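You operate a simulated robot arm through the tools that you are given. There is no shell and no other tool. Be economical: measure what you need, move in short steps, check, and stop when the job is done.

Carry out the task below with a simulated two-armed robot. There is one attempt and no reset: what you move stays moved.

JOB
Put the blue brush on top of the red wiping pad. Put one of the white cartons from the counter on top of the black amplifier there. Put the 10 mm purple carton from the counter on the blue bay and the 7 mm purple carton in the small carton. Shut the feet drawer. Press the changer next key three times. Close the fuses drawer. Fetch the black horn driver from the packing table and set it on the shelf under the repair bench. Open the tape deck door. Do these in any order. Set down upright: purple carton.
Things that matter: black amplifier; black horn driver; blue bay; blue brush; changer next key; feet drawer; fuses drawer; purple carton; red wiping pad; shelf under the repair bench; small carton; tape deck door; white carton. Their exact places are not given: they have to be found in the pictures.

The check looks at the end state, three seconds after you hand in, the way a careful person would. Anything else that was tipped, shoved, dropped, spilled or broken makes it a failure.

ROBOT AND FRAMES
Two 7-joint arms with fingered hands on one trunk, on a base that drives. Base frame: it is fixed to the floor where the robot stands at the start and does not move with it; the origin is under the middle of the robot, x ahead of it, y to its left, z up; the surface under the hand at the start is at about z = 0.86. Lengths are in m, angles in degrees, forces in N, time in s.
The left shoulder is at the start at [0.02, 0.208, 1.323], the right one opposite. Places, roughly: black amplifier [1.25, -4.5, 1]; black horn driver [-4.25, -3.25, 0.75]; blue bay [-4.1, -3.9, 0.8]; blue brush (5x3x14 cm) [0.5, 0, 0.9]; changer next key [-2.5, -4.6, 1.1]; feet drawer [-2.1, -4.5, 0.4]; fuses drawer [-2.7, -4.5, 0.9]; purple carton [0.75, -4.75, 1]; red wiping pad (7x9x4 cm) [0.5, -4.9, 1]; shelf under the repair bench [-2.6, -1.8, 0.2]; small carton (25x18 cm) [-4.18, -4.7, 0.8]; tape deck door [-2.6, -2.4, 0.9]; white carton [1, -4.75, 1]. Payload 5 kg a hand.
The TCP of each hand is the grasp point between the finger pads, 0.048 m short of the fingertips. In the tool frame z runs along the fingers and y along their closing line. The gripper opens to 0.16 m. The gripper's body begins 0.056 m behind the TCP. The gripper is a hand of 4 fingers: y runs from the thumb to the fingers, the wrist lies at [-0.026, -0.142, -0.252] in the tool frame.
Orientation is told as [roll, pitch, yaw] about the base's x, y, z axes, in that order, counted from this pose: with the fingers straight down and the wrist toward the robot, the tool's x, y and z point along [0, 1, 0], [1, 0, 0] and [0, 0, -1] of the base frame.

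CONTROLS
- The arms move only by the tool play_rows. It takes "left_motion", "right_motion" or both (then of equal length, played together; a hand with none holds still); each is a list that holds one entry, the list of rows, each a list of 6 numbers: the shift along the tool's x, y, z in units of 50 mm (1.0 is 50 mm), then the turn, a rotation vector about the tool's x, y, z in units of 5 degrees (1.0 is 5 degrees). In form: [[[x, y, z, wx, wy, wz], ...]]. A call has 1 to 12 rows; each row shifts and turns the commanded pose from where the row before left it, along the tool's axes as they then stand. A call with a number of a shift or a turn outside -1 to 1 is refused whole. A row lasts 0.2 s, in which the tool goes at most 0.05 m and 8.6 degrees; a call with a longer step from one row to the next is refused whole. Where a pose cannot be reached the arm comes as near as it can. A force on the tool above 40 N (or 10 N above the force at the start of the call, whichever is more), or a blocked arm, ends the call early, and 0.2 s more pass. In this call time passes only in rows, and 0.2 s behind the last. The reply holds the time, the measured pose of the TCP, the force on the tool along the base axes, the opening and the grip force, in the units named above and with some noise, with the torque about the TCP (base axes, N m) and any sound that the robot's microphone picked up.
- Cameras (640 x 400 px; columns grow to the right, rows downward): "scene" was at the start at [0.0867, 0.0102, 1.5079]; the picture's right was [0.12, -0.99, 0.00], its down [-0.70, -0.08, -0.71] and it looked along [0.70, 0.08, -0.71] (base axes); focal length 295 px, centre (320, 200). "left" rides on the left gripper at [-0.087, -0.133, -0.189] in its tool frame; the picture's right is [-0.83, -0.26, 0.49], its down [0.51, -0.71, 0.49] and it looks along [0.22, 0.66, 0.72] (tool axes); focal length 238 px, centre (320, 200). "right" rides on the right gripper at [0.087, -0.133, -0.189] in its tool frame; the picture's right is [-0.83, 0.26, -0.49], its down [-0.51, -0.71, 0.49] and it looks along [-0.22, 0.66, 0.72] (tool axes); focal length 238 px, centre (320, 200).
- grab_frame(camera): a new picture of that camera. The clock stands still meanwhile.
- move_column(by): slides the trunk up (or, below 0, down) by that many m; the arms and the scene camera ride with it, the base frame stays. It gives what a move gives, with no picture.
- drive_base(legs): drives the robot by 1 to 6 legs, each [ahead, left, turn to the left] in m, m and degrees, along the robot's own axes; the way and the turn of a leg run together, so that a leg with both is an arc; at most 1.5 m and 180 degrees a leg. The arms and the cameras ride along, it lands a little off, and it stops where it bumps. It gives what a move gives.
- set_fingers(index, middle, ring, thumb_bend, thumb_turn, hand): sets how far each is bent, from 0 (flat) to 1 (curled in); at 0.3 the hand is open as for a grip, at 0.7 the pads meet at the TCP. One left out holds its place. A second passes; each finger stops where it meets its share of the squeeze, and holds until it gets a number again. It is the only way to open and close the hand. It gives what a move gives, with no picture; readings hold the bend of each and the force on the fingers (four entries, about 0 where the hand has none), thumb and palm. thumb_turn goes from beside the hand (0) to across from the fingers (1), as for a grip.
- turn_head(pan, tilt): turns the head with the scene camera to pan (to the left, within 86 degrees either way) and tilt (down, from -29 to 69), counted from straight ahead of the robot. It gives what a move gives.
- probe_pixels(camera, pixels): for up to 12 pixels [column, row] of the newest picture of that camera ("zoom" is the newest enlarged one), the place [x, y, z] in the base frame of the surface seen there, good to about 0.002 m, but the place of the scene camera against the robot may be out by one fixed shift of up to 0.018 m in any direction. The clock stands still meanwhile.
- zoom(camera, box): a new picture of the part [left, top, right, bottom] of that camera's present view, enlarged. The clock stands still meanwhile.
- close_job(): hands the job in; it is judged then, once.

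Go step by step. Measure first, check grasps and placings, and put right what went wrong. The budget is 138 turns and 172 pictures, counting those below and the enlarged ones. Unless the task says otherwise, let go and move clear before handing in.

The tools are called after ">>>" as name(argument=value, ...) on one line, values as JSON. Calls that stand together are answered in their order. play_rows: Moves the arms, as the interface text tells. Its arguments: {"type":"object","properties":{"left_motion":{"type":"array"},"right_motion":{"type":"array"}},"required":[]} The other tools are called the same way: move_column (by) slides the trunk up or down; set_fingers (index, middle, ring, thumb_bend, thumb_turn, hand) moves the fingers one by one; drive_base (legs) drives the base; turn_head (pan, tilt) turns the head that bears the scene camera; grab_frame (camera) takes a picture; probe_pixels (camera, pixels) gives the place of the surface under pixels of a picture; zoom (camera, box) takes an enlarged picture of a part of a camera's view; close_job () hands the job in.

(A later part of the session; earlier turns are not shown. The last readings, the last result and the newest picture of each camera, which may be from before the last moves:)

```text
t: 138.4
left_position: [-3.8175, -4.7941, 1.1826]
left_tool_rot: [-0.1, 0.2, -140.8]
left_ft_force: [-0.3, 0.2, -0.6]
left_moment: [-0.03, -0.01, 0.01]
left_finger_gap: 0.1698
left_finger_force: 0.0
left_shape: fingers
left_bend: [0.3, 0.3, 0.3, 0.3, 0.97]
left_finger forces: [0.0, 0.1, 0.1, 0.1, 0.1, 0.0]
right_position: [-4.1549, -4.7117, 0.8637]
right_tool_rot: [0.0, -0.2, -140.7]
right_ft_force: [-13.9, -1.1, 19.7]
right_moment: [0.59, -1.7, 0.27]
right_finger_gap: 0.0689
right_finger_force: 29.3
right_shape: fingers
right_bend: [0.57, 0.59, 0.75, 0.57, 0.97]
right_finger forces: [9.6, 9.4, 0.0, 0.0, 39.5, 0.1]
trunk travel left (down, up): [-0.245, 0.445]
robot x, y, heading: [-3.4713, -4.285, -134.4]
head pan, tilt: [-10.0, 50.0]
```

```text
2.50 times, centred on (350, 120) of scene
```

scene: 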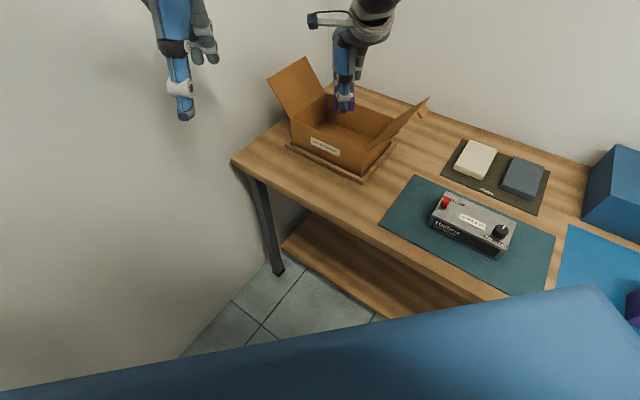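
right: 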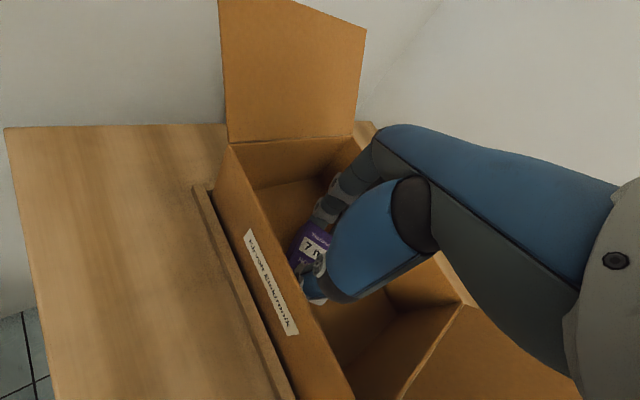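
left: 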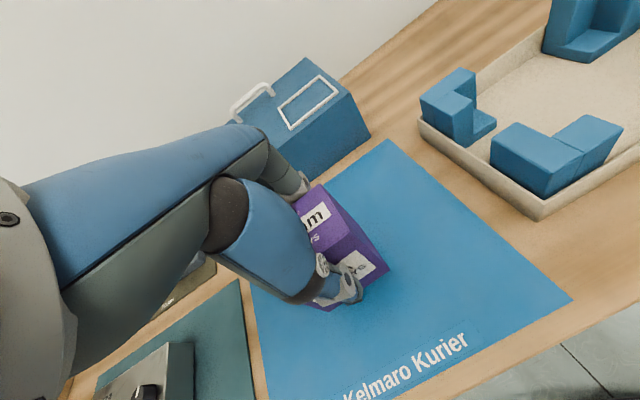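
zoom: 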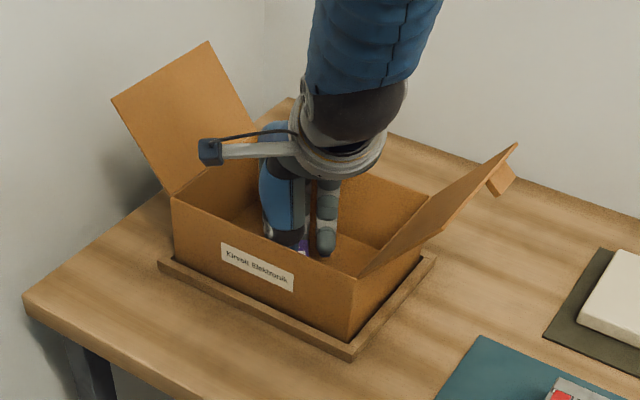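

The thumb side touches the front wall. I'll lift slightly and shift back 8 mm before releasing with the fingers rather than the thumb.

>>> play_rows(right_motion=[[[0, 0, -0.1, 0, 0, 0], [-0.1, 0.14, 0, 0, 0, 0], [0, 0, 0.05, 0, 0, 0]]])

>>> grab_frame(camera="right")

>>> probe_pixels(camera="scene", pixels=[[294, 124], [360, 150], [330, 140], [305, 58], [300, 145]])

```text
t: 139.2
left_position: [-3.8154, -4.796, 1.1831]
left_tool_rot: [-0.2, 0.1, -140.7]
left_ft_force: [0.4, -0.6, -0.6]
left_moment: [-0.01, -0.01, -0.02]
left_finger_gap: 0.1697
left_finger_force: 0.0
left_shape: fingers
left_bend: [0.3, 0.3, 0.3, 0.3, 0.97]
left_finger forces: [0.0, 0.0, 0.0, 0.0, 0.0, 0.1]
right_position: [-4.1591, -4.7127, 0.8633]
right_tool_rot: [-0.1, 0.1, -140.3]
right_ft_force: [3.6, -0.1, 9.4]
right_moment: [0.1, -0.24, -0.01]
right_finger_gap: 0.069
right_finger_force: 18.1
right_shape: fingers
right_bend: [0.57, 0.59, 0.75, 0.57, 0.96]
right_finger forces: [9.0, 7.5, 0.0, 0.0, 19.5, 0.0]
trunk travel left (down, up): [-0.245, 0.445]
robot x, y, heading: [-3.4694, -4.2855, -134.3]
head pan, tilt: [-10.0, 50.0]
```

```text
94 pictures are left
```

right: 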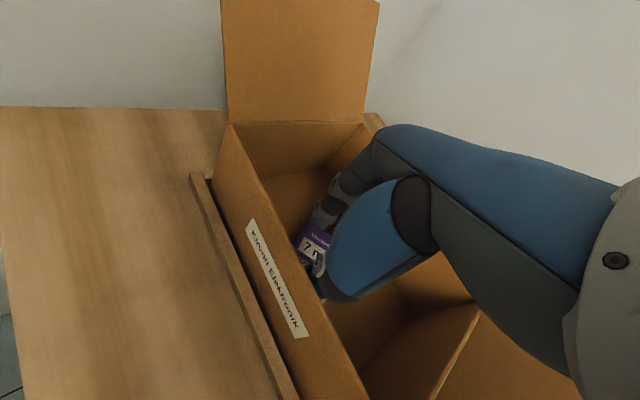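

```text
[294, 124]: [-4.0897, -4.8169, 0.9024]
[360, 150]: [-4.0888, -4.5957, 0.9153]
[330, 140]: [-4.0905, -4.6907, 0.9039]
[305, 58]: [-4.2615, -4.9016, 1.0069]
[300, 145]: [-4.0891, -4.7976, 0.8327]
```

The box is in place and the carton rests on its floor. I'll open the fingers while the thumb holds.

>>> set_fingers(hand="right", index=0.47, middle=0.47, thumb_bend=0.55)

>>> play_rows(right_motion=[[[0, 0, -0.3, 0, 0, 0], [0, 0, -0.5, 0, 0, 0], [0, 0, -0.8, 0, 0, 0], [0, 0, -0.9, 0, 0, 0], [0, 0, -0.9, 0, 0, 0], [0, 0, -0.9, 0, 0, 0], [0, 0, -0.9, 0, 0, 0]]])

>>> grab_frame(camera="right")

>>> zoom(camera="scene", box=[250, 40, 450, 200])

```text
t: 140.2
left_position: [-3.8162, -4.7951, 1.1823]
left_tool_rot: [-0.2, 0.2, -140.7]
left_ft_force: [1.0, 0.3, 0.0]
left_moment: [0.03, -0.01, 0.01]
left_finger_gap: 0.1699
left_finger_force: 0.2
left_shape: fingers
left_bend: [0.3, 0.3, 0.3, 0.3, 0.97]
left_finger forces: [0.1, 0.0, 0.0, 0.0, 0.1, 0.1]
right_position: [-4.16, -4.713, 0.8626]
right_tool_rot: [0.0, 0.1, -140.5]
right_ft_force: [-0.2, -0.1, -0.3]
right_moment: [-0.01, -0.01, -0.01]
right_finger_gap: 0.0874
right_finger_force: 0.0
right_shape: fingers
right_bend: [0.47, 0.47, 0.75, 0.55, 0.97]
right_finger forces: [0.1, 0.1, 0.1, 0.0, 0.2, 0.1]
trunk travel left (down, up): [-0.245, 0.445]
robot x, y, heading: [-3.4712, -4.2859, -134.2]
head pan, tilt: [-10.0, 50.0]
```

```text
t: 141.8
left_position: [-3.816, -4.7951, 1.1828]
left_tool_rot: [0.0, 0.1, -140.7]
left_ft_force: [0.2, 0.1, 1.3]
left_moment: [-0.04, 0.06, -0.01]
left_finger_gap: 0.1699
left_finger_force: 0.0
left_shape: fingers
left_bend: [0.3, 0.3, 0.3, 0.3, 0.97]
left_finger forces: [0.1, 0.1, 0.0, 0.1, 0.1, 0.0]
right_position: [-4.1599, -4.7116, 1.1224]
right_tool_rot: [0.1, 0.1, -140.5]
right_ft_force: [1.7, 1.4, -1.8]
right_moment: [-0.12, 0.11, -0.04]
right_finger_gap: 0.0871
right_finger_force: 0.0
right_shape: fingers
right_bend: [0.47, 0.47, 0.75, 0.55, 0.97]
right_finger forces: [0.0, 0.0, 0.1, 0.0, 0.1, 0.1]
trunk travel left (down, up): [-0.245, 0.445]
robot x, y, heading: [-3.4705, -4.2864, -134.6]
head pan, tilt: [-10.0, 50.0]
```

```text
93 pictures are left
```

right: 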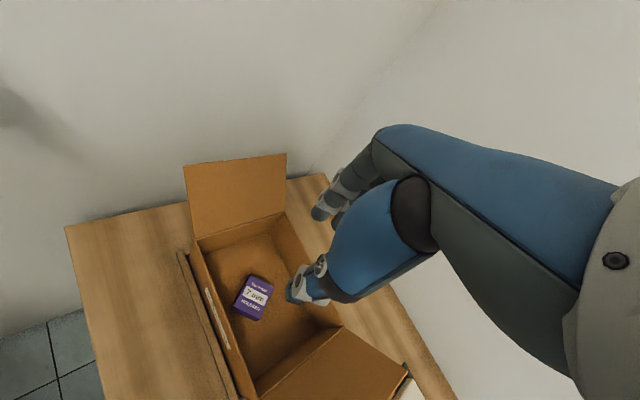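

```text
2.50 times, centred on (350, 120) of scene
```

zoom: 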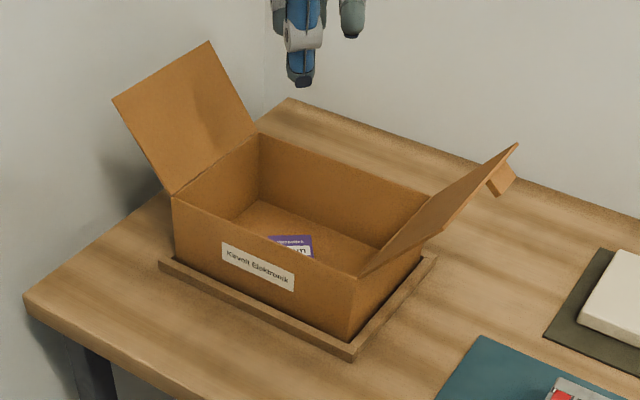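

The 7 mm carton lies flat in the box, label up. Next I'll raise the trunk, back off and go to the drawer cabinet.

>>> move_column(by=0.2)

>>> drive_base(legs=[[-0.55, 0, 0], [0, 0, 20]])

>>> turn_head(pan=50, tilt=35)

>>> grab_frame(camera="scene")

```text
t: 144.0
left_position: [-3.8178, -4.7962, 1.3823]
left_tool_rot: [-0.2, 0.3, -140.8]
left_ft_force: [0.4, 0.3, -0.5]
left_moment: [0.03, 0.0, 0.03]
left_finger_gap: 0.1698
left_finger_force: 0.1
left_shape: fingers
left_bend: [0.3, 0.3, 0.3, 0.3, 0.97]
left_finger forces: [0.1, 0.1, 0.0, 0.1, 0.0, 0.0]
right_position: [-4.1608, -4.7123, 1.3214]
right_tool_rot: [0.0, 0.1, -140.6]
right_ft_force: [-0.8, 0.1, 0.3]
right_moment: [-0.03, -0.02, -0.02]
right_finger_gap: 0.0874
right_finger_force: 0.1
right_shape: fingers
right_bend: [0.47, 0.47, 0.75, 0.55, 0.97]
right_finger forces: [0.0, 0.1, 0.0, 0.1, 0.1, 0.1]
trunk travel left (down, up): [-0.445, 0.245]
robot x, y, heading: [-3.4705, -4.2862, -134.5]
head pan, tilt: [-10.0, 50.0]
```

```text
t: 148.3
left_position: [-3.2347, -4.4907, 1.3811]
left_tool_rot: [-0.2, 0.2, -120.9]
left_ft_force: [0.5, -0.2, -0.4]
left_moment: [0.01, -0.03, 0.01]
left_finger_gap: 0.1699
left_finger_force: 0.0
left_shape: fingers
left_bend: [0.3, 0.3, 0.3, 0.3, 0.97]
left_finger forces: [0.0, 0.1, 0.0, 0.1, 0.0, 0.1]
right_position: [-3.5861, -4.5299, 1.3228]
right_tool_rot: [0.0, 0.1, -120.5]
right_ft_force: [0.3, 0.9, 0.6]
right_moment: [0.0, 0.06, 0.02]
right_finger_gap: 0.0875
right_finger_force: 0.1
right_shape: fingers
right_bend: [0.47, 0.47, 0.75, 0.55, 0.97]
right_finger forces: [0.1, 0.0, 0.0, 0.0, 0.1, 0.1]
trunk travel left (down, up): [-0.445, 0.245]
robot x, y, heading: [-3.0802, -3.8913, -114.5]
head pan, tilt: [-10.0, 50.0]
```

```text
t: 149.6
left_position: [-3.2347, -4.4919, 1.3824]
left_tool_rot: [-0.2, 0.2, -120.8]
left_ft_force: [-0.4, 0.3, 0.0]
left_moment: [0.0, 0.02, -0.01]
left_finger_gap: 0.1699
left_finger_force: 0.1
left_shape: fingers
left_bend: [0.3, 0.3, 0.3, 0.3, 0.97]
left_finger forces: [0.0, 0.1, 0.0, 0.0, 0.0, 0.0]
right_position: [-3.5866, -4.53, 1.3223]
right_tool_rot: [0.0, 0.2, -120.5]
right_ft_force: [0.0, 0.5, 0.2]
right_moment: [0.0, 0.01, 0.04]
right_finger_gap: 0.0877
right_finger_force: 0.1
right_shape: fingers
right_bend: [0.47, 0.47, 0.75, 0.55, 0.97]
right_finger forces: [0.0, 0.1, 0.0, 0.1, 0.0, 0.0]
trunk travel left (down, up): [-0.445, 0.245]
robot x, y, heading: [-3.0826, -3.8947, -114.6]
head pan, tilt: [50.0, 35.0]
```

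```text
91 pictures are left
```

scene: 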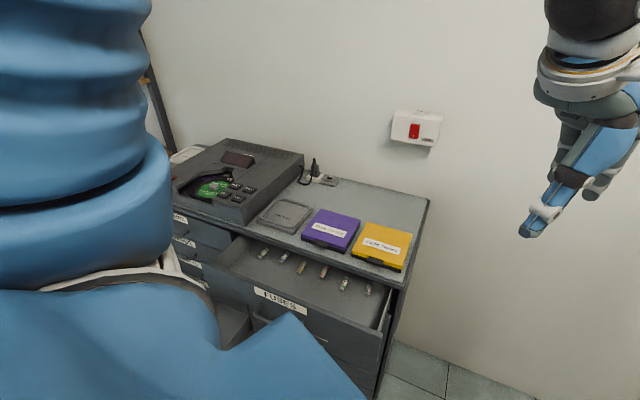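

>>> probe_pixels(camera="scene", pixels=[[250, 288], [300, 308], [380, 333], [280, 310], [220, 268], [330, 290], [230, 185], [245, 185], [222, 188], [236, 196], [400, 280], [215, 330]])

>>> zoom(camera="scene", box=[160, 130, 320, 230])

>>> zoom(camera="scene", box=[180, 230, 420, 390])

```text
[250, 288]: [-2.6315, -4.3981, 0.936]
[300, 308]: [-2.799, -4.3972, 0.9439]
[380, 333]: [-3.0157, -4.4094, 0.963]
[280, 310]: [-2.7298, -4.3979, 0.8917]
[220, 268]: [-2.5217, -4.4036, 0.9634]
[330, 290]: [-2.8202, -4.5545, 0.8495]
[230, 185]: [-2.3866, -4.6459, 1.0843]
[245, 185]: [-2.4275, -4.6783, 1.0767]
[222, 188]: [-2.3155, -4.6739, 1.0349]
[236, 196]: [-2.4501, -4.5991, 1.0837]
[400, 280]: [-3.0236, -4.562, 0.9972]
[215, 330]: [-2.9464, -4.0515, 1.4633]
```

```text
4.00 times, centred on (240, 180) of scene
```

zoom: 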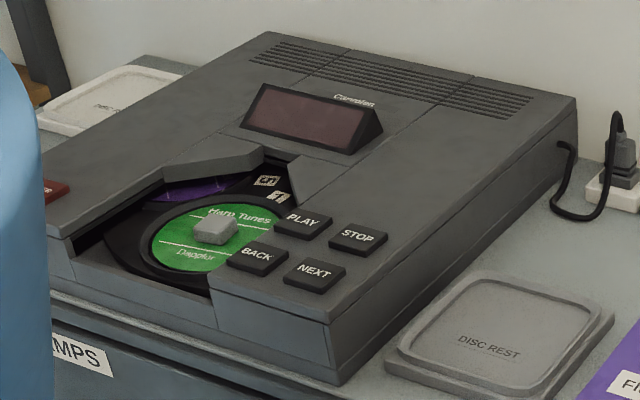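

```text
2.50 times, centred on (300, 310) of scene
```

zoom: 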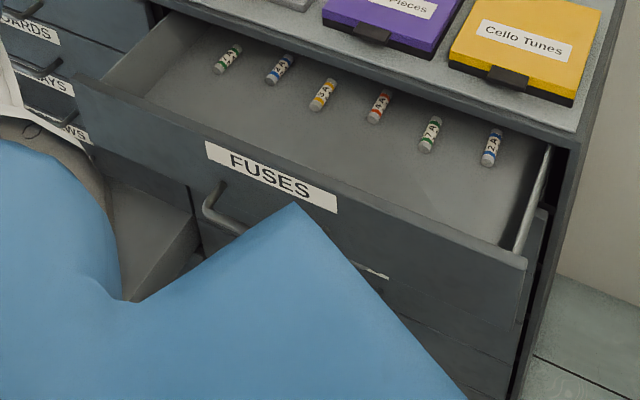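

The fuses drawer front is at y≈-4.40, x -2.52 to -3.02, with its top at 0.95. The NEXT key is near (-2.45, -4.60, 1.07). I'll square up to the cabinet.

>>> drive_base(legs=[[0, 0, 24.6], [-0.09, 0.5, 0]])

>>> turn_head(pan=0, tilt=50)

>>> grab_frame(camera="scene")

>>> grab_frame(camera="left")

```text
t: 153.8
left_position: [-2.4702, -4.4073, 1.3824]
left_tool_rot: [-0.2, 0.2, -96.1]
left_ft_force: [-0.2, 0.7, 0.0]
left_moment: [-0.01, 0.01, 0.0]
left_finger_gap: 0.1699
left_finger_force: 0.0
left_shape: fingers
left_bend: [0.3, 0.3, 0.3, 0.3, 0.97]
left_finger forces: [0.0, 0.1, 0.0, 0.1, 0.1, 0.1]
right_position: [-2.7739, -4.5891, 1.3235]
right_tool_rot: [0.0, 0.2, -95.9]
right_ft_force: [-0.1, -0.1, 0.9]
right_moment: [0.03, -0.02, 0.01]
right_finger_gap: 0.0872
right_finger_force: 0.1
right_shape: fingers
right_bend: [0.47, 0.47, 0.75, 0.55, 0.97]
right_finger forces: [0.1, 0.1, 0.1, 0.1, 0.0, 0.0]
trunk travel left (down, up): [-0.445, 0.245]
robot x, y, heading: [-2.5816, -3.8009, -89.8]
head pan, tilt: [50.0, 35.0]
```

```text
t: 155.0
left_position: [-2.471, -4.4069, 1.3809]
left_tool_rot: [-0.2, 0.2, -96.1]
left_ft_force: [1.4, 0.4, 0.5]
left_moment: [-0.01, -0.01, 0.01]
left_finger_gap: 0.1696
left_finger_force: 0.1
left_shape: fingers
left_bend: [0.3, 0.3, 0.3, 0.3, 0.97]
left_finger forces: [0.0, 0.0, 0.0, 0.0, 0.1, 0.1]
right_position: [-2.7726, -4.589, 1.3225]
right_tool_rot: [0.0, 0.1, -95.9]
right_ft_force: [-0.6, 0.8, -0.4]
right_moment: [-0.02, 0.01, 0.03]
right_finger_gap: 0.0877
right_finger_force: 0.0
right_shape: fingers
right_bend: [0.47, 0.47, 0.75, 0.55, 0.97]
right_finger forces: [0.1, 0.0, 0.0, 0.0, 0.0, 0.0]
trunk travel left (down, up): [-0.445, 0.245]
robot x, y, heading: [-2.582, -3.7987, -89.8]
head pan, tilt: [0.0, 50.0]
```

```text
88 pictures are left
```

scene: 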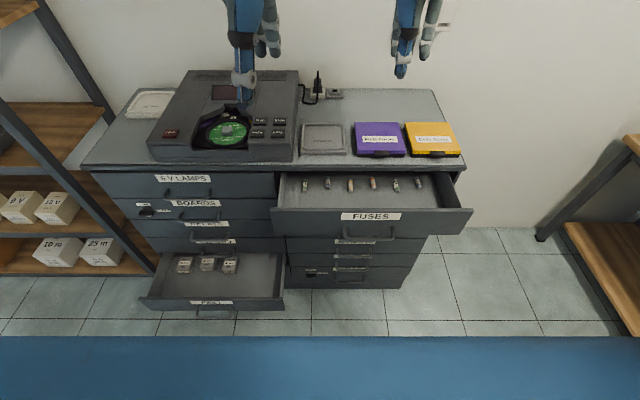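

```text
87 pictures are left
```

left: 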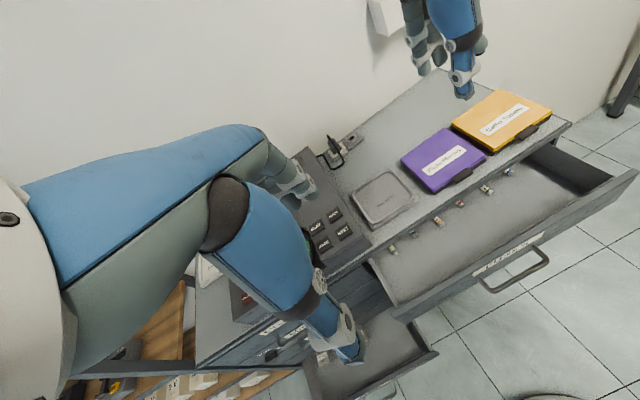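

>>> zoom(camera="left", box=[290, 180, 390, 270])

>>> probe_pixels(camera="left", pixels=[[316, 227], [334, 215], [324, 245], [343, 232], [345, 245], [320, 255], [400, 312], [630, 175], [540, 250], [490, 285], [550, 262], [435, 355]])

>>> probe_pixels(camera="scene", pixels=[[275, 212], [470, 212], [370, 216], [375, 236], [145, 300], [283, 302], [212, 303], [215, 312], [278, 133], [258, 133], [278, 122], [260, 122]])

```text
4.44 times, centred on (340, 225) of left
```

zoom: 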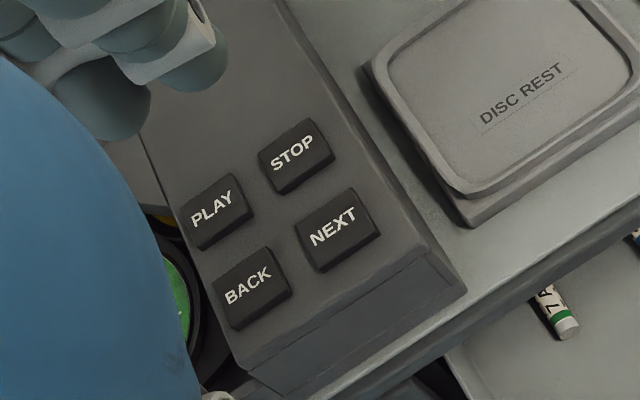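

```text
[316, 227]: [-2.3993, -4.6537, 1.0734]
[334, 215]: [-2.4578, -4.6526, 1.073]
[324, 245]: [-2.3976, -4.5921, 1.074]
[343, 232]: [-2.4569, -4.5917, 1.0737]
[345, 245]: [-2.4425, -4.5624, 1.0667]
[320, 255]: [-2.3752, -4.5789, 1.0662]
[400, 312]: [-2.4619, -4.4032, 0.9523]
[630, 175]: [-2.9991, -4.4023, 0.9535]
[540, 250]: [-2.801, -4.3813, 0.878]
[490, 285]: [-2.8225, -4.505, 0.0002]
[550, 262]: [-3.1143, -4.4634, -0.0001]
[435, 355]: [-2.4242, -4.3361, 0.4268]
```

```text
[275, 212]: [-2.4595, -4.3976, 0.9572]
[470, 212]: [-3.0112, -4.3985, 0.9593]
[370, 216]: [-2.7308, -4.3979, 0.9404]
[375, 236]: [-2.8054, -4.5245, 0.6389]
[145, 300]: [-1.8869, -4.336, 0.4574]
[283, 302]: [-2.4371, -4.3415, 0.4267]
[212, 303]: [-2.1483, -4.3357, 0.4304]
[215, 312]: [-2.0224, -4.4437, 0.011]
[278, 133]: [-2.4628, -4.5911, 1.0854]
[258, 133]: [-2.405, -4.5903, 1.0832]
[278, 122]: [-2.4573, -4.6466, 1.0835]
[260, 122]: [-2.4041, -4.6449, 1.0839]
```

NEXT is at (-2.457, -4.592, 1.074). I'll fold the left fingers and use the thumb tip as the presser, checking where the tip sits.

>>> set_fingers(hand="left", index=1.0, middle=1.0, ring=1.0, thumb_bend=0.5)

>>> zoom(camera="scene", box=[200, 0, 300, 110])

>>> grab_frame(camera="right")

```text
t: 156.0
left_position: [-2.4696, -4.4073, 1.3825]
left_tool_rot: [-0.1, 0.2, -96.2]
left_ft_force: [0.5, 0.5, 0.9]
left_moment: [0.02, -0.01, -0.02]
left_finger_gap: 0.0822
left_finger_force: 0.1
left_shape: fingers
left_bend: [0.96, 1.0, 1.0, 0.5, 0.97]
left_finger forces: [0.0, 0.0, 0.1, 0.0, 0.0, 0.1]
right_position: [-2.7737, -4.5886, 1.3225]
right_tool_rot: [-0.1, 0.0, -95.9]
right_ft_force: [0.5, -0.1, 0.1]
right_moment: [0.01, -0.01, 0.04]
right_finger_gap: 0.0876
right_finger_force: 0.0
right_shape: fingers
right_bend: [0.47, 0.47, 0.75, 0.55, 0.97]
right_finger forces: [0.0, 0.0, 0.1, 0.0, 0.0, 0.0]
trunk travel left (down, up): [-0.445, 0.245]
robot x, y, heading: [-2.5836, -3.8001, -89.8]
head pan, tilt: [0.0, 50.0]
```

```text
3.64 times, centred on (250, 55) of scene
```

zoom: 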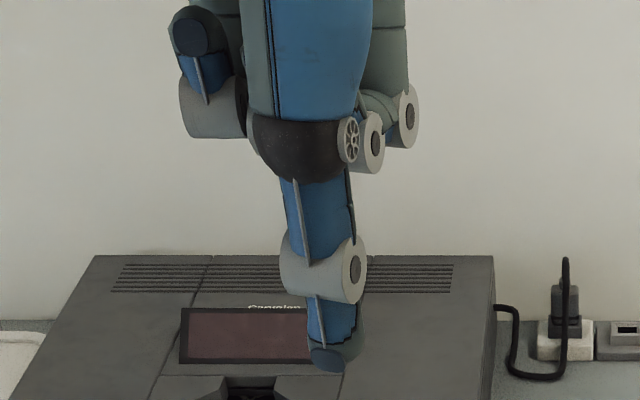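

```text
84 pictures are left
```

right: 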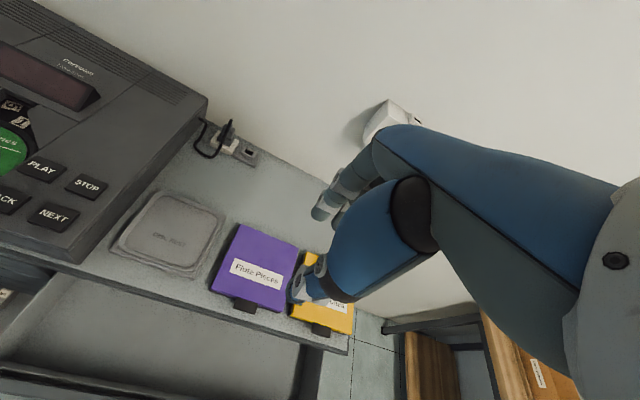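

>>> probe_pixels(camera="zoom", pixels=[[329, 370], [329, 360], [315, 355], [343, 355], [330, 340], [325, 320]])

>>> probe_pixels(camera="right", pixels=[[52, 215], [35, 210], [70, 215], [55, 205], [50, 228], [45, 240], [86, 187], [20, 205]])

```text
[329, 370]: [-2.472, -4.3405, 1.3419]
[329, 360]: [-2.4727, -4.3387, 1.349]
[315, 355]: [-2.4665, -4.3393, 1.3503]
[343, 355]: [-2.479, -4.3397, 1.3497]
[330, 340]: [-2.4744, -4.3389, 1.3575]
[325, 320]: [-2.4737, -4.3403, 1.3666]
```

```text
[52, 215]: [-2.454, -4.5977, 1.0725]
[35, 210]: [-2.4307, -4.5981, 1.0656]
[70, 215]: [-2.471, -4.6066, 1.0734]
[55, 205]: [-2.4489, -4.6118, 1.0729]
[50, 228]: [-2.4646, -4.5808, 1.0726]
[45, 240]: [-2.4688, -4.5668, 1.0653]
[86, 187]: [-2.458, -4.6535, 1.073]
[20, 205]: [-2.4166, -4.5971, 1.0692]
```

The thumb tip is the lowest point, about 54 mm below and 58 mm in front of the TCP. I'll move it above NEXT and stop 2–3 cm short.

>>> play_rows(left_motion=[[[0.144, 0.97, 0, 0, 0, 0], [0.144, 0.97, 0, 0, 0, 0], [0.144, 0.97, 0, 0, 0, 0], [0.144, 0.97, 0, 0, 0, 0], [0.144, 0.97, 0, 0, 0, 0], [0, 0, 0.9, 0, 0, 0], [0, 0, 0.9, 0, 0, 0], [0, 0, 0.9, 0, 0, 0], [0, 0, 0.9, 0, 0, 0], [0, 0, 0.9, 0, 0, 0]]])

>>> zoom(camera="scene", box=[220, 60, 320, 160])

>>> zoom(camera="right", box=[0, 130, 160, 260])

```text
t: 158.2
left_position: [-2.4601, -4.6525, 1.156]
left_tool_rot: [-0.3, 0.2, -96.1]
left_ft_force: [-0.1, -2.0, 1.8]
left_moment: [0.24, 0.0, -0.07]
left_finger_gap: 0.096
left_finger_force: 0.0
left_shape: fingers
left_bend: [1.0, 1.0, 1.0, 0.5, 0.97]
left_finger forces: [0.0, 0.0, 0.1, 0.0, 0.0, 0.1]
right_position: [-2.774, -4.5912, 1.3211]
right_tool_rot: [0.0, 0.2, -95.9]
right_ft_force: [-0.5, -1.1, -0.6]
right_moment: [0.1, 0.03, -0.02]
right_finger_gap: 0.0875
right_finger_force: 0.0
right_shape: fingers
right_bend: [0.47, 0.47, 0.75, 0.55, 0.97]
right_finger forces: [0.0, 0.0, 0.0, 0.1, 0.0, 0.1]
trunk travel left (down, up): [-0.445, 0.245]
robot x, y, heading: [-2.5819, -3.7973, -90.0]
head pan, tilt: [0.0, 50.0]
```

```text
4.00 times, centred on (270, 110) of scene
```

zoom: 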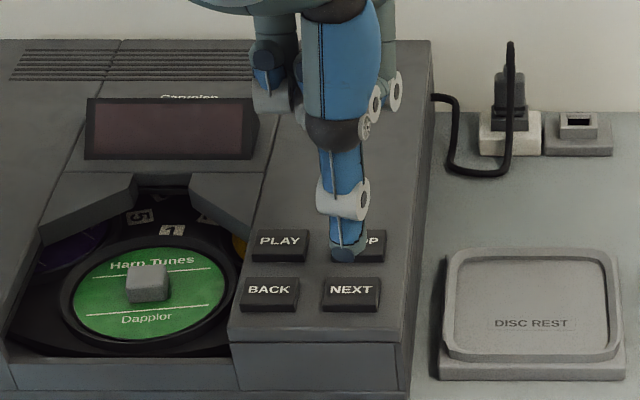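

```text
3.08 times, centred on (80, 195) of right
```

zoom: 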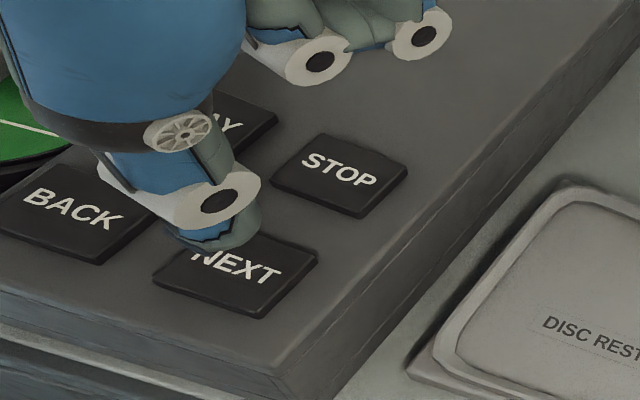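

>>> probe_pixels(camera="scene", pixels=[[276, 124], [274, 121], [277, 121], [275, 115], [268, 133], [285, 133], [277, 137]])

>>> probe_pixels(camera="zoom", pixels=[[155, 282], [255, 315], [315, 255], [240, 235], [180, 240], [215, 240]])

```text
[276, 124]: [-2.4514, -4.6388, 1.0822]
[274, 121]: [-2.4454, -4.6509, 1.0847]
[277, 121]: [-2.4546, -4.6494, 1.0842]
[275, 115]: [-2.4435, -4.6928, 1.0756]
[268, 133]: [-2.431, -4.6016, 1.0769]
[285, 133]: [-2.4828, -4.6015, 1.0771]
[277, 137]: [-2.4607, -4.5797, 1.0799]
```

```text
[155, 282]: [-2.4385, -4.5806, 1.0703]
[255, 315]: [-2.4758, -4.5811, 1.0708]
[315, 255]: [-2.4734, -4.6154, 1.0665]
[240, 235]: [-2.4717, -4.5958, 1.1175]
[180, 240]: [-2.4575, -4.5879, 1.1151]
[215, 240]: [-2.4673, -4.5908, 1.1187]
```

The thumb tip is above NEXT (x≈-2.463, y≈-4.592; the key spans -2.439 to -2.476). First press, gently.

>>> play_rows(left_motion=[[[0.06, 0, 0.3, 0, 0, 0], [0, 0, 0.16, 0, 0, 0], [0, 0, 0.06, 0, 0, 0], [0, 0, 0.06, 0, 0, 0], [0, 0, 0.06, 0, 0, 0]]])

>>> zoom(camera="right", box=[0, 130, 160, 260])

>>> zoom(camera="scene", box=[190, 60, 320, 160])

```text
t: 159.4
left_position: [-2.4578, -4.6504, 1.1246]
left_tool_rot: [-0.2, 0.1, -96.1]
left_ft_force: [0.3, 0.2, 1.4]
left_moment: [0.03, -0.02, 0.02]
left_finger_gap: 0.0958
left_finger_force: 0.2
left_shape: fingers
left_bend: [1.0, 1.0, 1.0, 0.5, 0.97]
left_finger forces: [0.1, 0.0, 0.0, 0.1, 0.7, 0.0]
right_position: [-2.7744, -4.5899, 1.3223]
right_tool_rot: [0.0, 0.1, -95.9]
right_ft_force: [-0.1, 0.8, 1.1]
right_moment: [-0.01, 0.04, 0.03]
right_finger_gap: 0.0876
right_finger_force: 0.1
right_shape: fingers
right_bend: [0.47, 0.47, 0.75, 0.55, 0.97]
right_finger forces: [0.0, 0.0, 0.0, 0.1, 0.1, 0.1]
trunk travel left (down, up): [-0.445, 0.245]
robot x, y, heading: [-2.584, -3.8007, -89.9]
head pan, tilt: [0.0, 50.0]
heard: click
```

```text
3.08 times, centred on (80, 195) of right
```

zoom: 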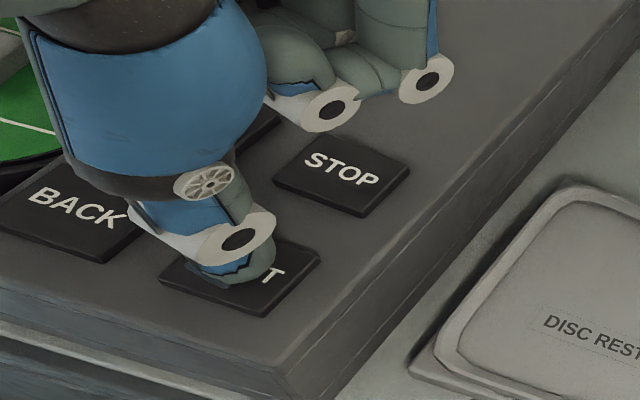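

```text
4.00 times, centred on (255, 110) of scene
```

zoom: 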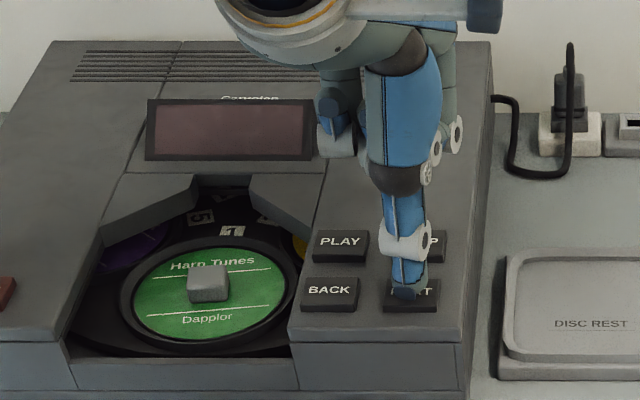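

One click was heard. I'll lift, then make the second press.

>>> play_rows(left_motion=[[[0, 0, -0.2, 0, 0, 0], [0, 0, -0.2, 0, 0, 0]]])

>>> zoom(camera="scene", box=[190, 60, 320, 160])

>>> play_rows(left_motion=[[[0, 0, 0, 0, 0, 0], [0, 0, 0.2, 0, 0, 0], [0, 0, 0.1, 0, 0, 0], [0, 0, 0.06, 0, 0, 0], [0, 0, 0.04, 0, 0, 0]]])

>>> play_rows(left_motion=[[[0, 0, -0.2, 0, 0, 0], [0, 0, -0.2, 0, 0, 0]]])

>>> zoom(camera="scene", box=[190, 60, 320, 160])

```text
t: 160.0
left_position: [-2.4584, -4.6511, 1.1435]
left_tool_rot: [-0.2, 0.2, -96.2]
left_ft_force: [0.2, 0.3, -1.1]
left_moment: [-0.06, 0.04, 0.01]
left_finger_gap: 0.0958
left_finger_force: 0.0
left_shape: fingers
left_bend: [1.0, 1.0, 1.0, 0.5, 0.97]
left_finger forces: [0.0, 0.0, 0.1, 0.0, 0.1, 0.0]
right_position: [-2.7739, -4.5895, 1.3223]
right_tool_rot: [0.1, 0.0, -95.8]
right_ft_force: [0.2, -0.7, 0.0]
right_moment: [-0.05, -0.01, 0.0]
right_finger_gap: 0.0875
right_finger_force: 0.0
right_shape: fingers
right_bend: [0.47, 0.47, 0.75, 0.55, 0.97]
right_finger forces: [0.0, 0.0, 0.0, 0.0, 0.0, 0.1]
trunk travel left (down, up): [-0.445, 0.245]
robot x, y, heading: [-2.5821, -3.7996, -89.9]
head pan, tilt: [0.0, 50.0]
```

```text
4.00 times, centred on (255, 110) of scene
```

zoom: 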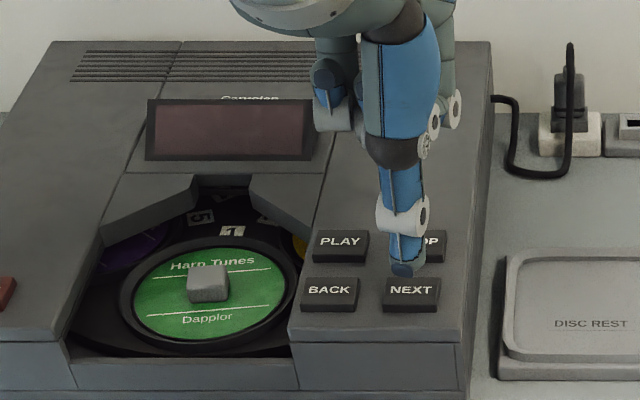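

```text
t: 161.2
left_position: [-2.459, -4.6523, 1.1251]
left_tool_rot: [-0.2, 0.1, -96.1]
left_ft_force: [-0.2, 0.2, 1.1]
left_moment: [0.09, 0.0, 0.02]
left_finger_gap: 0.0958
left_finger_force: 0.2
left_shape: fingers
left_bend: [1.0, 1.0, 1.0, 0.5, 0.97]
left_finger forces: [0.0, 0.0, 0.0, 0.0, 0.8, 0.0]
right_position: [-2.7743, -4.59, 1.3223]
right_tool_rot: [0.1, 0.1, -96.0]
right_ft_force: [0.4, 0.5, -1.2]
right_moment: [0.02, -0.02, -0.02]
right_finger_gap: 0.0875
right_finger_force: 0.1
right_shape: fingers
right_bend: [0.47, 0.47, 0.75, 0.55, 0.97]
right_finger forces: [0.0, 0.0, 0.0, 0.1, 0.0, 0.0]
trunk travel left (down, up): [-0.445, 0.245]
robot x, y, heading: [-2.5854, -3.7989, -90.0]
head pan, tilt: [0.0, 50.0]
```

```text
t: 161.8
left_position: [-2.4579, -4.6518, 1.1444]
left_tool_rot: [-0.2, 0.2, -96.1]
left_ft_force: [0.6, 0.9, -1.2]
left_moment: [-0.08, 0.04, -0.01]
left_finger_gap: 0.096
left_finger_force: 0.0
left_shape: fingers
left_bend: [1.0, 1.0, 1.0, 0.5, 0.97]
left_finger forces: [0.1, 0.0, 0.0, 0.0, 0.0, 0.0]
right_position: [-2.774, -4.5876, 1.3223]
right_tool_rot: [0.0, 0.1, -95.9]
right_ft_force: [0.3, 0.5, 0.2]
right_moment: [-0.01, 0.01, 0.02]
right_finger_gap: 0.0875
right_finger_force: 0.1
right_shape: fingers
right_bend: [0.47, 0.47, 0.75, 0.55, 0.97]
right_finger forces: [0.0, 0.1, 0.0, 0.0, 0.0, 0.0]
trunk travel left (down, up): [-0.445, 0.245]
robot x, y, heading: [-2.5842, -3.7991, -89.9]
head pan, tilt: [0.0, 50.0]
```

```text
4.00 times, centred on (255, 110) of scene
```

zoom: 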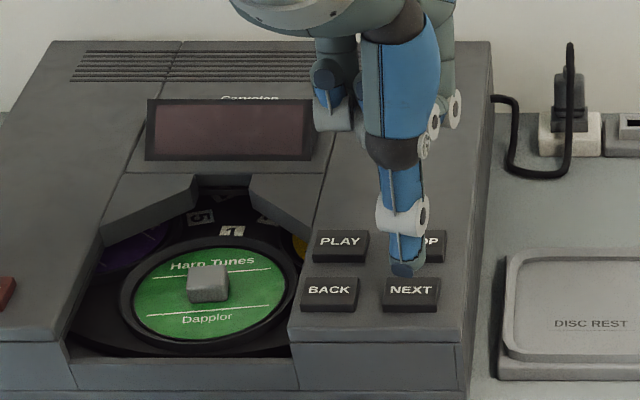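

No click on that one; it stopped slightly shallower. I'll press about 4 mm deeper and listen.

>>> play_rows(left_motion=[[[0, 0, 0.2, 0, 0, 0], [0, 0, 0.12, 0, 0, 0], [0, 0, 0.06, 0, 0, 0], [0, 0, 0.06, 0, 0, 0], [0, 0, 0.06, 0, 0, 0]]])

>>> zoom(camera="right", box=[0, 130, 160, 260])

```text
t: 163.0
left_position: [-2.458, -4.652, 1.1203]
left_tool_rot: [-0.2, 0.1, -96.1]
left_ft_force: [-0.5, -0.7, 6.5]
left_moment: [0.46, 0.04, 0.0]
left_finger_gap: 0.0959
left_finger_force: 4.1
left_shape: fingers
left_bend: [1.0, 1.0, 1.0, 0.5, 0.97]
left_finger forces: [0.1, 0.1, 0.0, 0.0, 7.7, 0.1]
right_position: [-2.7746, -4.5889, 1.3225]
right_tool_rot: [0.0, 0.0, -95.9]
right_ft_force: [-0.4, 0.1, -0.6]
right_moment: [0.04, -0.02, 0.01]
right_finger_gap: 0.0873
right_finger_force: 0.1
right_shape: fingers
right_bend: [0.47, 0.47, 0.75, 0.55, 0.97]
right_finger forces: [0.1, 0.0, 0.0, 0.0, 0.0, 0.0]
trunk travel left (down, up): [-0.445, 0.245]
robot x, y, heading: [-2.5865, -3.8008, -89.7]
head pan, tilt: [0.0, 50.0]
heard: click
```

```text
3.08 times, centred on (80, 195) of right
```

zoom: 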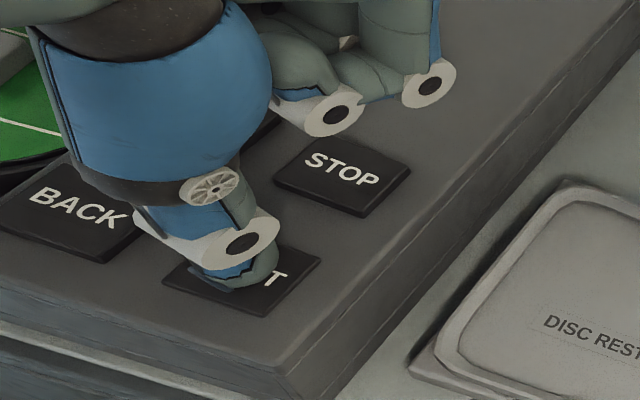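

The second click was heard. I'll lift and press a third time to the same depth.

>>> play_rows(left_motion=[[[0, 0, -0.3, 0, 0, 0], [0, 0, -0.2, 0, 0, 0], [0, 0, 0, 0, 0, 0]]])

>>> play_rows(left_motion=[[[0, 0, 0.2, 0, 0, 0], [0, 0, 0.12, 0, 0, 0], [0, 0, 0.06, 0, 0, 0], [0, 0, 0.06, 0, 0, 0], [0, 0, 0.06, 0, 0, 0]]])

>>> play_rows(left_motion=[[[0, 0, -0.4, 0, 0, 0], [0, 0, -0.9, 0, 0, 0], [0, 0, -0.9, 0, 0, 0], [0, 0, -0.9, 0, 0, 0]]])

>>> zoom(camera="scene", box=[190, 60, 320, 160])

```text
t: 163.8
left_position: [-2.4582, -4.6519, 1.1429]
left_tool_rot: [-0.2, 0.2, -96.2]
left_ft_force: [-0.5, -1.7, 0.6]
left_moment: [0.03, -0.03, -0.02]
left_finger_gap: 0.0959
left_finger_force: 0.0
left_shape: fingers
left_bend: [1.0, 1.0, 1.0, 0.5, 0.97]
left_finger forces: [0.1, 0.1, 0.1, 0.0, 0.1, 0.0]
right_position: [-2.7745, -4.5891, 1.3216]
right_tool_rot: [0.0, 0.1, -95.9]
right_ft_force: [-0.6, 0.2, 0.6]
right_moment: [0.01, -0.02, -0.02]
right_finger_gap: 0.0873
right_finger_force: 0.1
right_shape: fingers
right_bend: [0.47, 0.47, 0.75, 0.55, 0.97]
right_finger forces: [0.0, 0.0, 0.0, 0.0, 0.1, 0.0]
trunk travel left (down, up): [-0.445, 0.245]
robot x, y, heading: [-2.5866, -3.8021, -89.8]
head pan, tilt: [0.0, 50.0]
```

```text
t: 165.0
left_position: [-2.4579, -4.6502, 1.1211]
left_tool_rot: [-0.2, 0.0, -96.1]
left_ft_force: [0.1, -1.4, 7.4]
left_moment: [0.4, 0.04, -0.02]
left_finger_gap: 0.0958
left_finger_force: 3.7
left_shape: fingers
left_bend: [1.0, 1.0, 1.0, 0.5, 0.98]
left_finger forces: [0.1, 0.1, 0.1, 0.0, 7.4, 0.1]
right_position: [-2.774, -4.5876, 1.3242]
right_tool_rot: [0.0, 0.0, -95.8]
right_ft_force: [-0.4, -0.1, 0.0]
right_moment: [0.0, 0.01, -0.02]
right_finger_gap: 0.0873
right_finger_force: 0.0
right_shape: fingers
right_bend: [0.47, 0.47, 0.75, 0.55, 0.97]
right_finger forces: [0.0, 0.0, 0.0, 0.1, 0.0, 0.1]
trunk travel left (down, up): [-0.445, 0.245]
robot x, y, heading: [-2.582, -3.8011, -89.9]
head pan, tilt: [0.0, 50.0]
heard: click
```

```text
t: 166.0
left_position: [-2.4575, -4.6498, 1.2744]
left_tool_rot: [-0.3, 0.2, -96.1]
left_ft_force: [0.6, 1.7, -1.6]
left_moment: [-0.22, 0.05, 0.02]
left_finger_gap: 0.0956
left_finger_force: 0.1
left_shape: fingers
left_bend: [1.0, 1.0, 1.0, 0.5, 0.98]
left_finger forces: [0.0, 0.0, 0.1, 0.0, 0.1, 0.1]
right_position: [-2.7753, -4.5882, 1.3239]
right_tool_rot: [0.0, 0.0, -95.9]
right_ft_force: [-0.3, 0.8, 0.5]
right_moment: [-0.09, 0.02, -0.04]
right_finger_gap: 0.0875
right_finger_force: 0.1
right_shape: fingers
right_bend: [0.47, 0.47, 0.75, 0.55, 0.97]
right_finger forces: [0.0, 0.0, 0.0, 0.0, 0.1, 0.0]
trunk travel left (down, up): [-0.445, 0.245]
robot x, y, heading: [-2.5839, -3.801, -89.8]
head pan, tilt: [0.0, 50.0]
```

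```text
4.00 times, centred on (255, 110) of scene
```

zoom: 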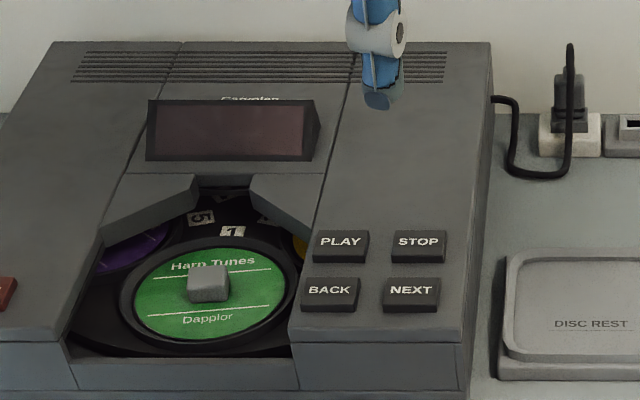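

Three clicks were heard and NEXT shows no damage. For the fuses drawer I'll retract the left hand, lower the trunk and bring the right hand in front of the drawer face.

>>> play_rows(left_motion=[[[0, 0, -0.9, 0, 0, 0], [0, -0.5, -0.8, 0, 0, 0], [0, -0.9, 0, 0, 0, 0], [0, -0.9, 0, 0, 0, 0], [0, -0.9, 0, 0, 0, 0], [0, 0, 0, 0, 0, 0], [0, 0, 0, 0, 0, 0]]], right_motion=[[[0, -0.9, 0, 0, 0, 0], [0, -0.9, 0, 0, 0, 0], [0, -0.9, 0, 0, 0, 0], [0, -0.9, 0, 0, 0, 0], [0, -0.9, 0, 0, 0, 0], [0, -0.9, 0, 0, 0, 0], [0, -0.9, 0, 0, 0, 0]]])

>>> move_column(by=-0.14)

>>> grab_frame(camera="scene")

```text
t: 167.6
left_position: [-2.4446, -4.4879, 1.3644]
left_tool_rot: [0.0, 0.0, -96.2]
left_ft_force: [-1.3, 1.6, 2.0]
left_moment: [-0.17, -0.27, 0.08]
left_finger_gap: 0.0958
left_finger_force: 0.0
left_shape: fingers
left_bend: [1.0, 1.0, 1.0, 0.5, 0.98]
left_finger forces: [0.0, 0.0, 0.1, 0.0, 0.0, 0.0]
right_position: [-2.7492, -4.3115, 1.3041]
right_tool_rot: [1.2, 7.5, -98.4]
right_ft_force: [-5.3, -2.6, 3.9]
right_moment: [-0.07, -0.13, 0.22]
right_finger_gap: 0.0873
right_finger_force: 0.1
right_shape: fingers
right_bend: [0.47, 0.47, 0.75, 0.55, 0.97]
right_finger forces: [0.0, 0.0, 0.0, 0.1, 0.0, 0.0]
right hand out of reach, approached as far as the arm can: row 5, 6, 7
trunk travel left (down, up): [-0.445, 0.245]
robot x, y, heading: [-2.5853, -3.8042, -89.9]
head pan, tilt: [0.0, 50.0]
```

```text
t: 169.3
left_position: [-2.4399, -4.4923, 1.222]
left_tool_rot: [-0.2, 0.2, -96.1]
left_ft_force: [-0.2, 1.1, 0.3]
left_moment: [-0.03, 0.02, -0.01]
left_finger_gap: 0.0959
left_finger_force: 0.1
left_shape: fingers
left_bend: [1.0, 1.0, 1.0, 0.5, 0.98]
left_finger forces: [0.1, 0.0, 0.0, 0.0, 0.0, 0.1]
right_position: [-2.7506, -4.3186, 1.1642]
right_tool_rot: [-1.0, 6.5, -96.0]
right_ft_force: [-0.2, 0.3, -0.2]
right_moment: [0.0, -0.02, 0.0]
right_finger_gap: 0.0878
right_finger_force: 0.0
right_shape: fingers
right_bend: [0.47, 0.47, 0.75, 0.55, 0.98]
right_finger forces: [0.0, 0.0, 0.0, 0.0, 0.0, 0.0]
trunk travel left (down, up): [-0.305, 0.385]
robot x, y, heading: [-2.5833, -3.799, -89.7]
head pan, tilt: [0.0, 50.0]
```

```text
75 pictures are left
```

scene: 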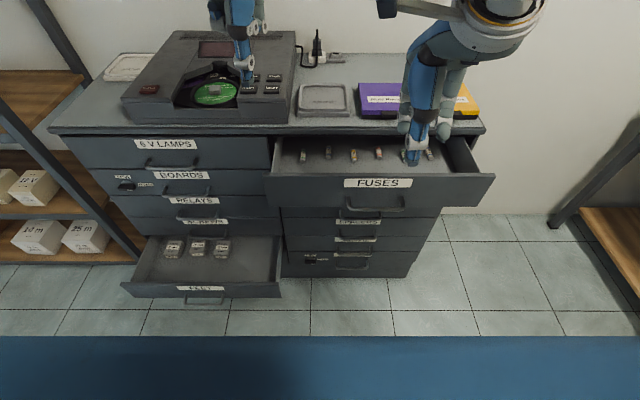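

The robot is too close to the cabinet for the right hand. I'll push the drawer diagonally from the west side with the left hand, from robot about (-3.38, -3.86) at heading about -48°.

>>> drive_base(legs=[[0.05, -0.8, 0], [0, 0, 42]])

>>> set_fingers(hand="left", index=0.35, middle=0.35, ring=0.35, thumb_bend=0.5)

>>> turn_head(pan=15, tilt=45)

>>> grab_frame(camera="scene")

```text
t: 175.5
left_position: [-2.8167, -4.2721, 1.2201]
left_tool_rot: [-0.2, 0.2, -54.4]
left_ft_force: [0.8, 0.6, -0.4]
left_moment: [-0.02, -0.01, -0.04]
left_finger_gap: 0.0959
left_finger_force: 0.1
left_shape: fingers
left_bend: [1.0, 1.0, 1.0, 0.5, 0.98]
left_finger forces: [0.2, 0.0, 0.0, 0.0, 0.1, 0.0]
right_position: [-3.1656, -4.3508, 1.163]
right_tool_rot: [-0.9, 6.7, -54.2]
right_ft_force: [0.2, 0.4, -0.1]
right_moment: [-0.01, 0.04, 0.01]
right_finger_gap: 0.0875
right_finger_force: 0.2
right_shape: fingers
right_bend: [0.47, 0.47, 0.75, 0.55, 0.98]
right_finger forces: [0.1, 0.0, 0.1, 0.1, 0.0, 0.1]
trunk travel left (down, up): [-0.305, 0.385]
robot x, y, heading: [-3.3851, -3.852, -48.1]
head pan, tilt: [0.0, 50.0]
```

```text
t: 176.5
left_position: [-2.8188, -4.2747, 1.2204]
left_tool_rot: [-0.1, 0.1, -54.4]
left_ft_force: [0.0, -0.9, -0.2]
left_moment: [-0.05, -0.03, -0.01]
left_finger_gap: 0.1214
left_finger_force: 0.0
left_shape: fingers
left_bend: [0.35, 0.35, 0.35, 0.5, 0.98]
left_finger forces: [0.0, 0.0, 0.1, 0.0, 0.1, 0.1]
right_position: [-3.1654, -4.3495, 1.1642]
right_tool_rot: [-0.9, 6.6, -54.3]
right_ft_force: [0.4, -0.2, -0.3]
right_moment: [-0.03, 0.04, 0.04]
right_finger_gap: 0.0875
right_finger_force: 0.0
right_shape: fingers
right_bend: [0.47, 0.47, 0.75, 0.55, 0.98]
right_finger forces: [0.0, 0.0, 0.0, 0.1, 0.0, 0.0]
trunk travel left (down, up): [-0.305, 0.385]
robot x, y, heading: [-3.3848, -3.852, -48.3]
head pan, tilt: [0.0, 50.0]
```

```text
t: 177.3
left_position: [-2.8191, -4.2748, 1.2208]
left_tool_rot: [-0.3, 0.3, -54.4]
left_ft_force: [-0.7, 0.5, 0.2]
left_moment: [0.0, -0.01, -0.01]
left_finger_gap: 0.1212
left_finger_force: 0.0
left_shape: fingers
left_bend: [0.35, 0.35, 0.35, 0.5, 0.98]
left_finger forces: [0.0, 0.1, 0.0, 0.0, 0.0, 0.1]
right_position: [-3.1661, -4.3502, 1.1635]
right_tool_rot: [-0.9, 6.6, -54.3]
right_ft_force: [-0.2, 0.1, 0.6]
right_moment: [-0.02, 0.03, 0.01]
right_finger_gap: 0.0875
right_finger_force: 0.2
right_shape: fingers
right_bend: [0.47, 0.47, 0.75, 0.55, 0.98]
right_finger forces: [0.0, 0.0, 0.0, 0.1, 0.0, 0.1]
trunk travel left (down, up): [-0.305, 0.385]
robot x, y, heading: [-3.3873, -3.851, -48.1]
head pan, tilt: [15.0, 45.0]
```

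```text
74 pictures are left
```

scene: 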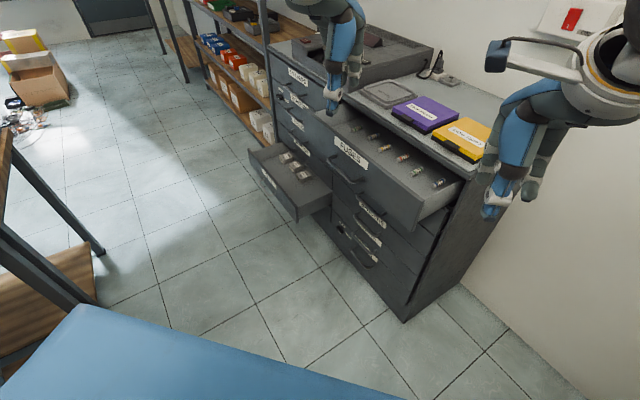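

>>> play_rows(left_motion=[[[-0.19, -0.76, 0, 0, 0, 0], [-0.19, -0.76, 0, 0, 0, 0], [0, 0, 0.9, 0, 0, 0], [0, 0, 0.9, 0, 0, 0], [0, 0, 0.9, 0, 0, 0], [0, 0, 0.9, 0, 0, 0], [0, 0, 0.9, 0, 0, 0], [0, 0, 0.9, 0, 0, 0], [0, 0, 0.9, 0, 0, 0]]])

>>> grab_frame(camera="scene")

```text
t: 179.3
left_position: [-2.8778, -4.2244, 0.906]
left_tool_rot: [-0.2, 0.1, -54.4]
left_ft_force: [1.1, -0.4, 1.0]
left_moment: [0.15, 0.17, -0.06]
left_finger_gap: 0.1216
left_finger_force: 0.0
left_shape: fingers
left_bend: [0.35, 0.35, 0.35, 0.5, 0.98]
left_finger forces: [0.0, 0.0, 0.0, 0.0, 0.0, 0.1]
right_position: [-3.1654, -4.3508, 1.1617]
right_tool_rot: [-0.9, 6.6, -54.3]
right_ft_force: [-0.1, 0.0, 0.5]
right_moment: [0.06, 0.06, 0.02]
right_finger_gap: 0.0877
right_finger_force: 0.1
right_shape: fingers
right_bend: [0.47, 0.47, 0.75, 0.55, 0.98]
right_finger forces: [0.0, 0.0, 0.0, 0.0, 0.0, 0.1]
trunk travel left (down, up): [-0.305, 0.385]
robot x, y, heading: [-3.3881, -3.8497, -48.0]
head pan, tilt: [15.0, 45.0]
```

```text
73 pictures are left
```

scene: 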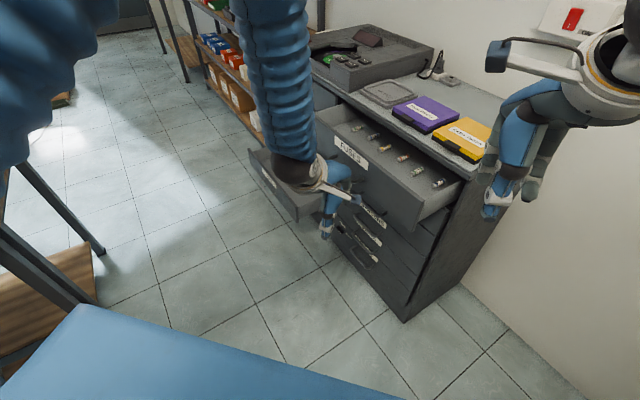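

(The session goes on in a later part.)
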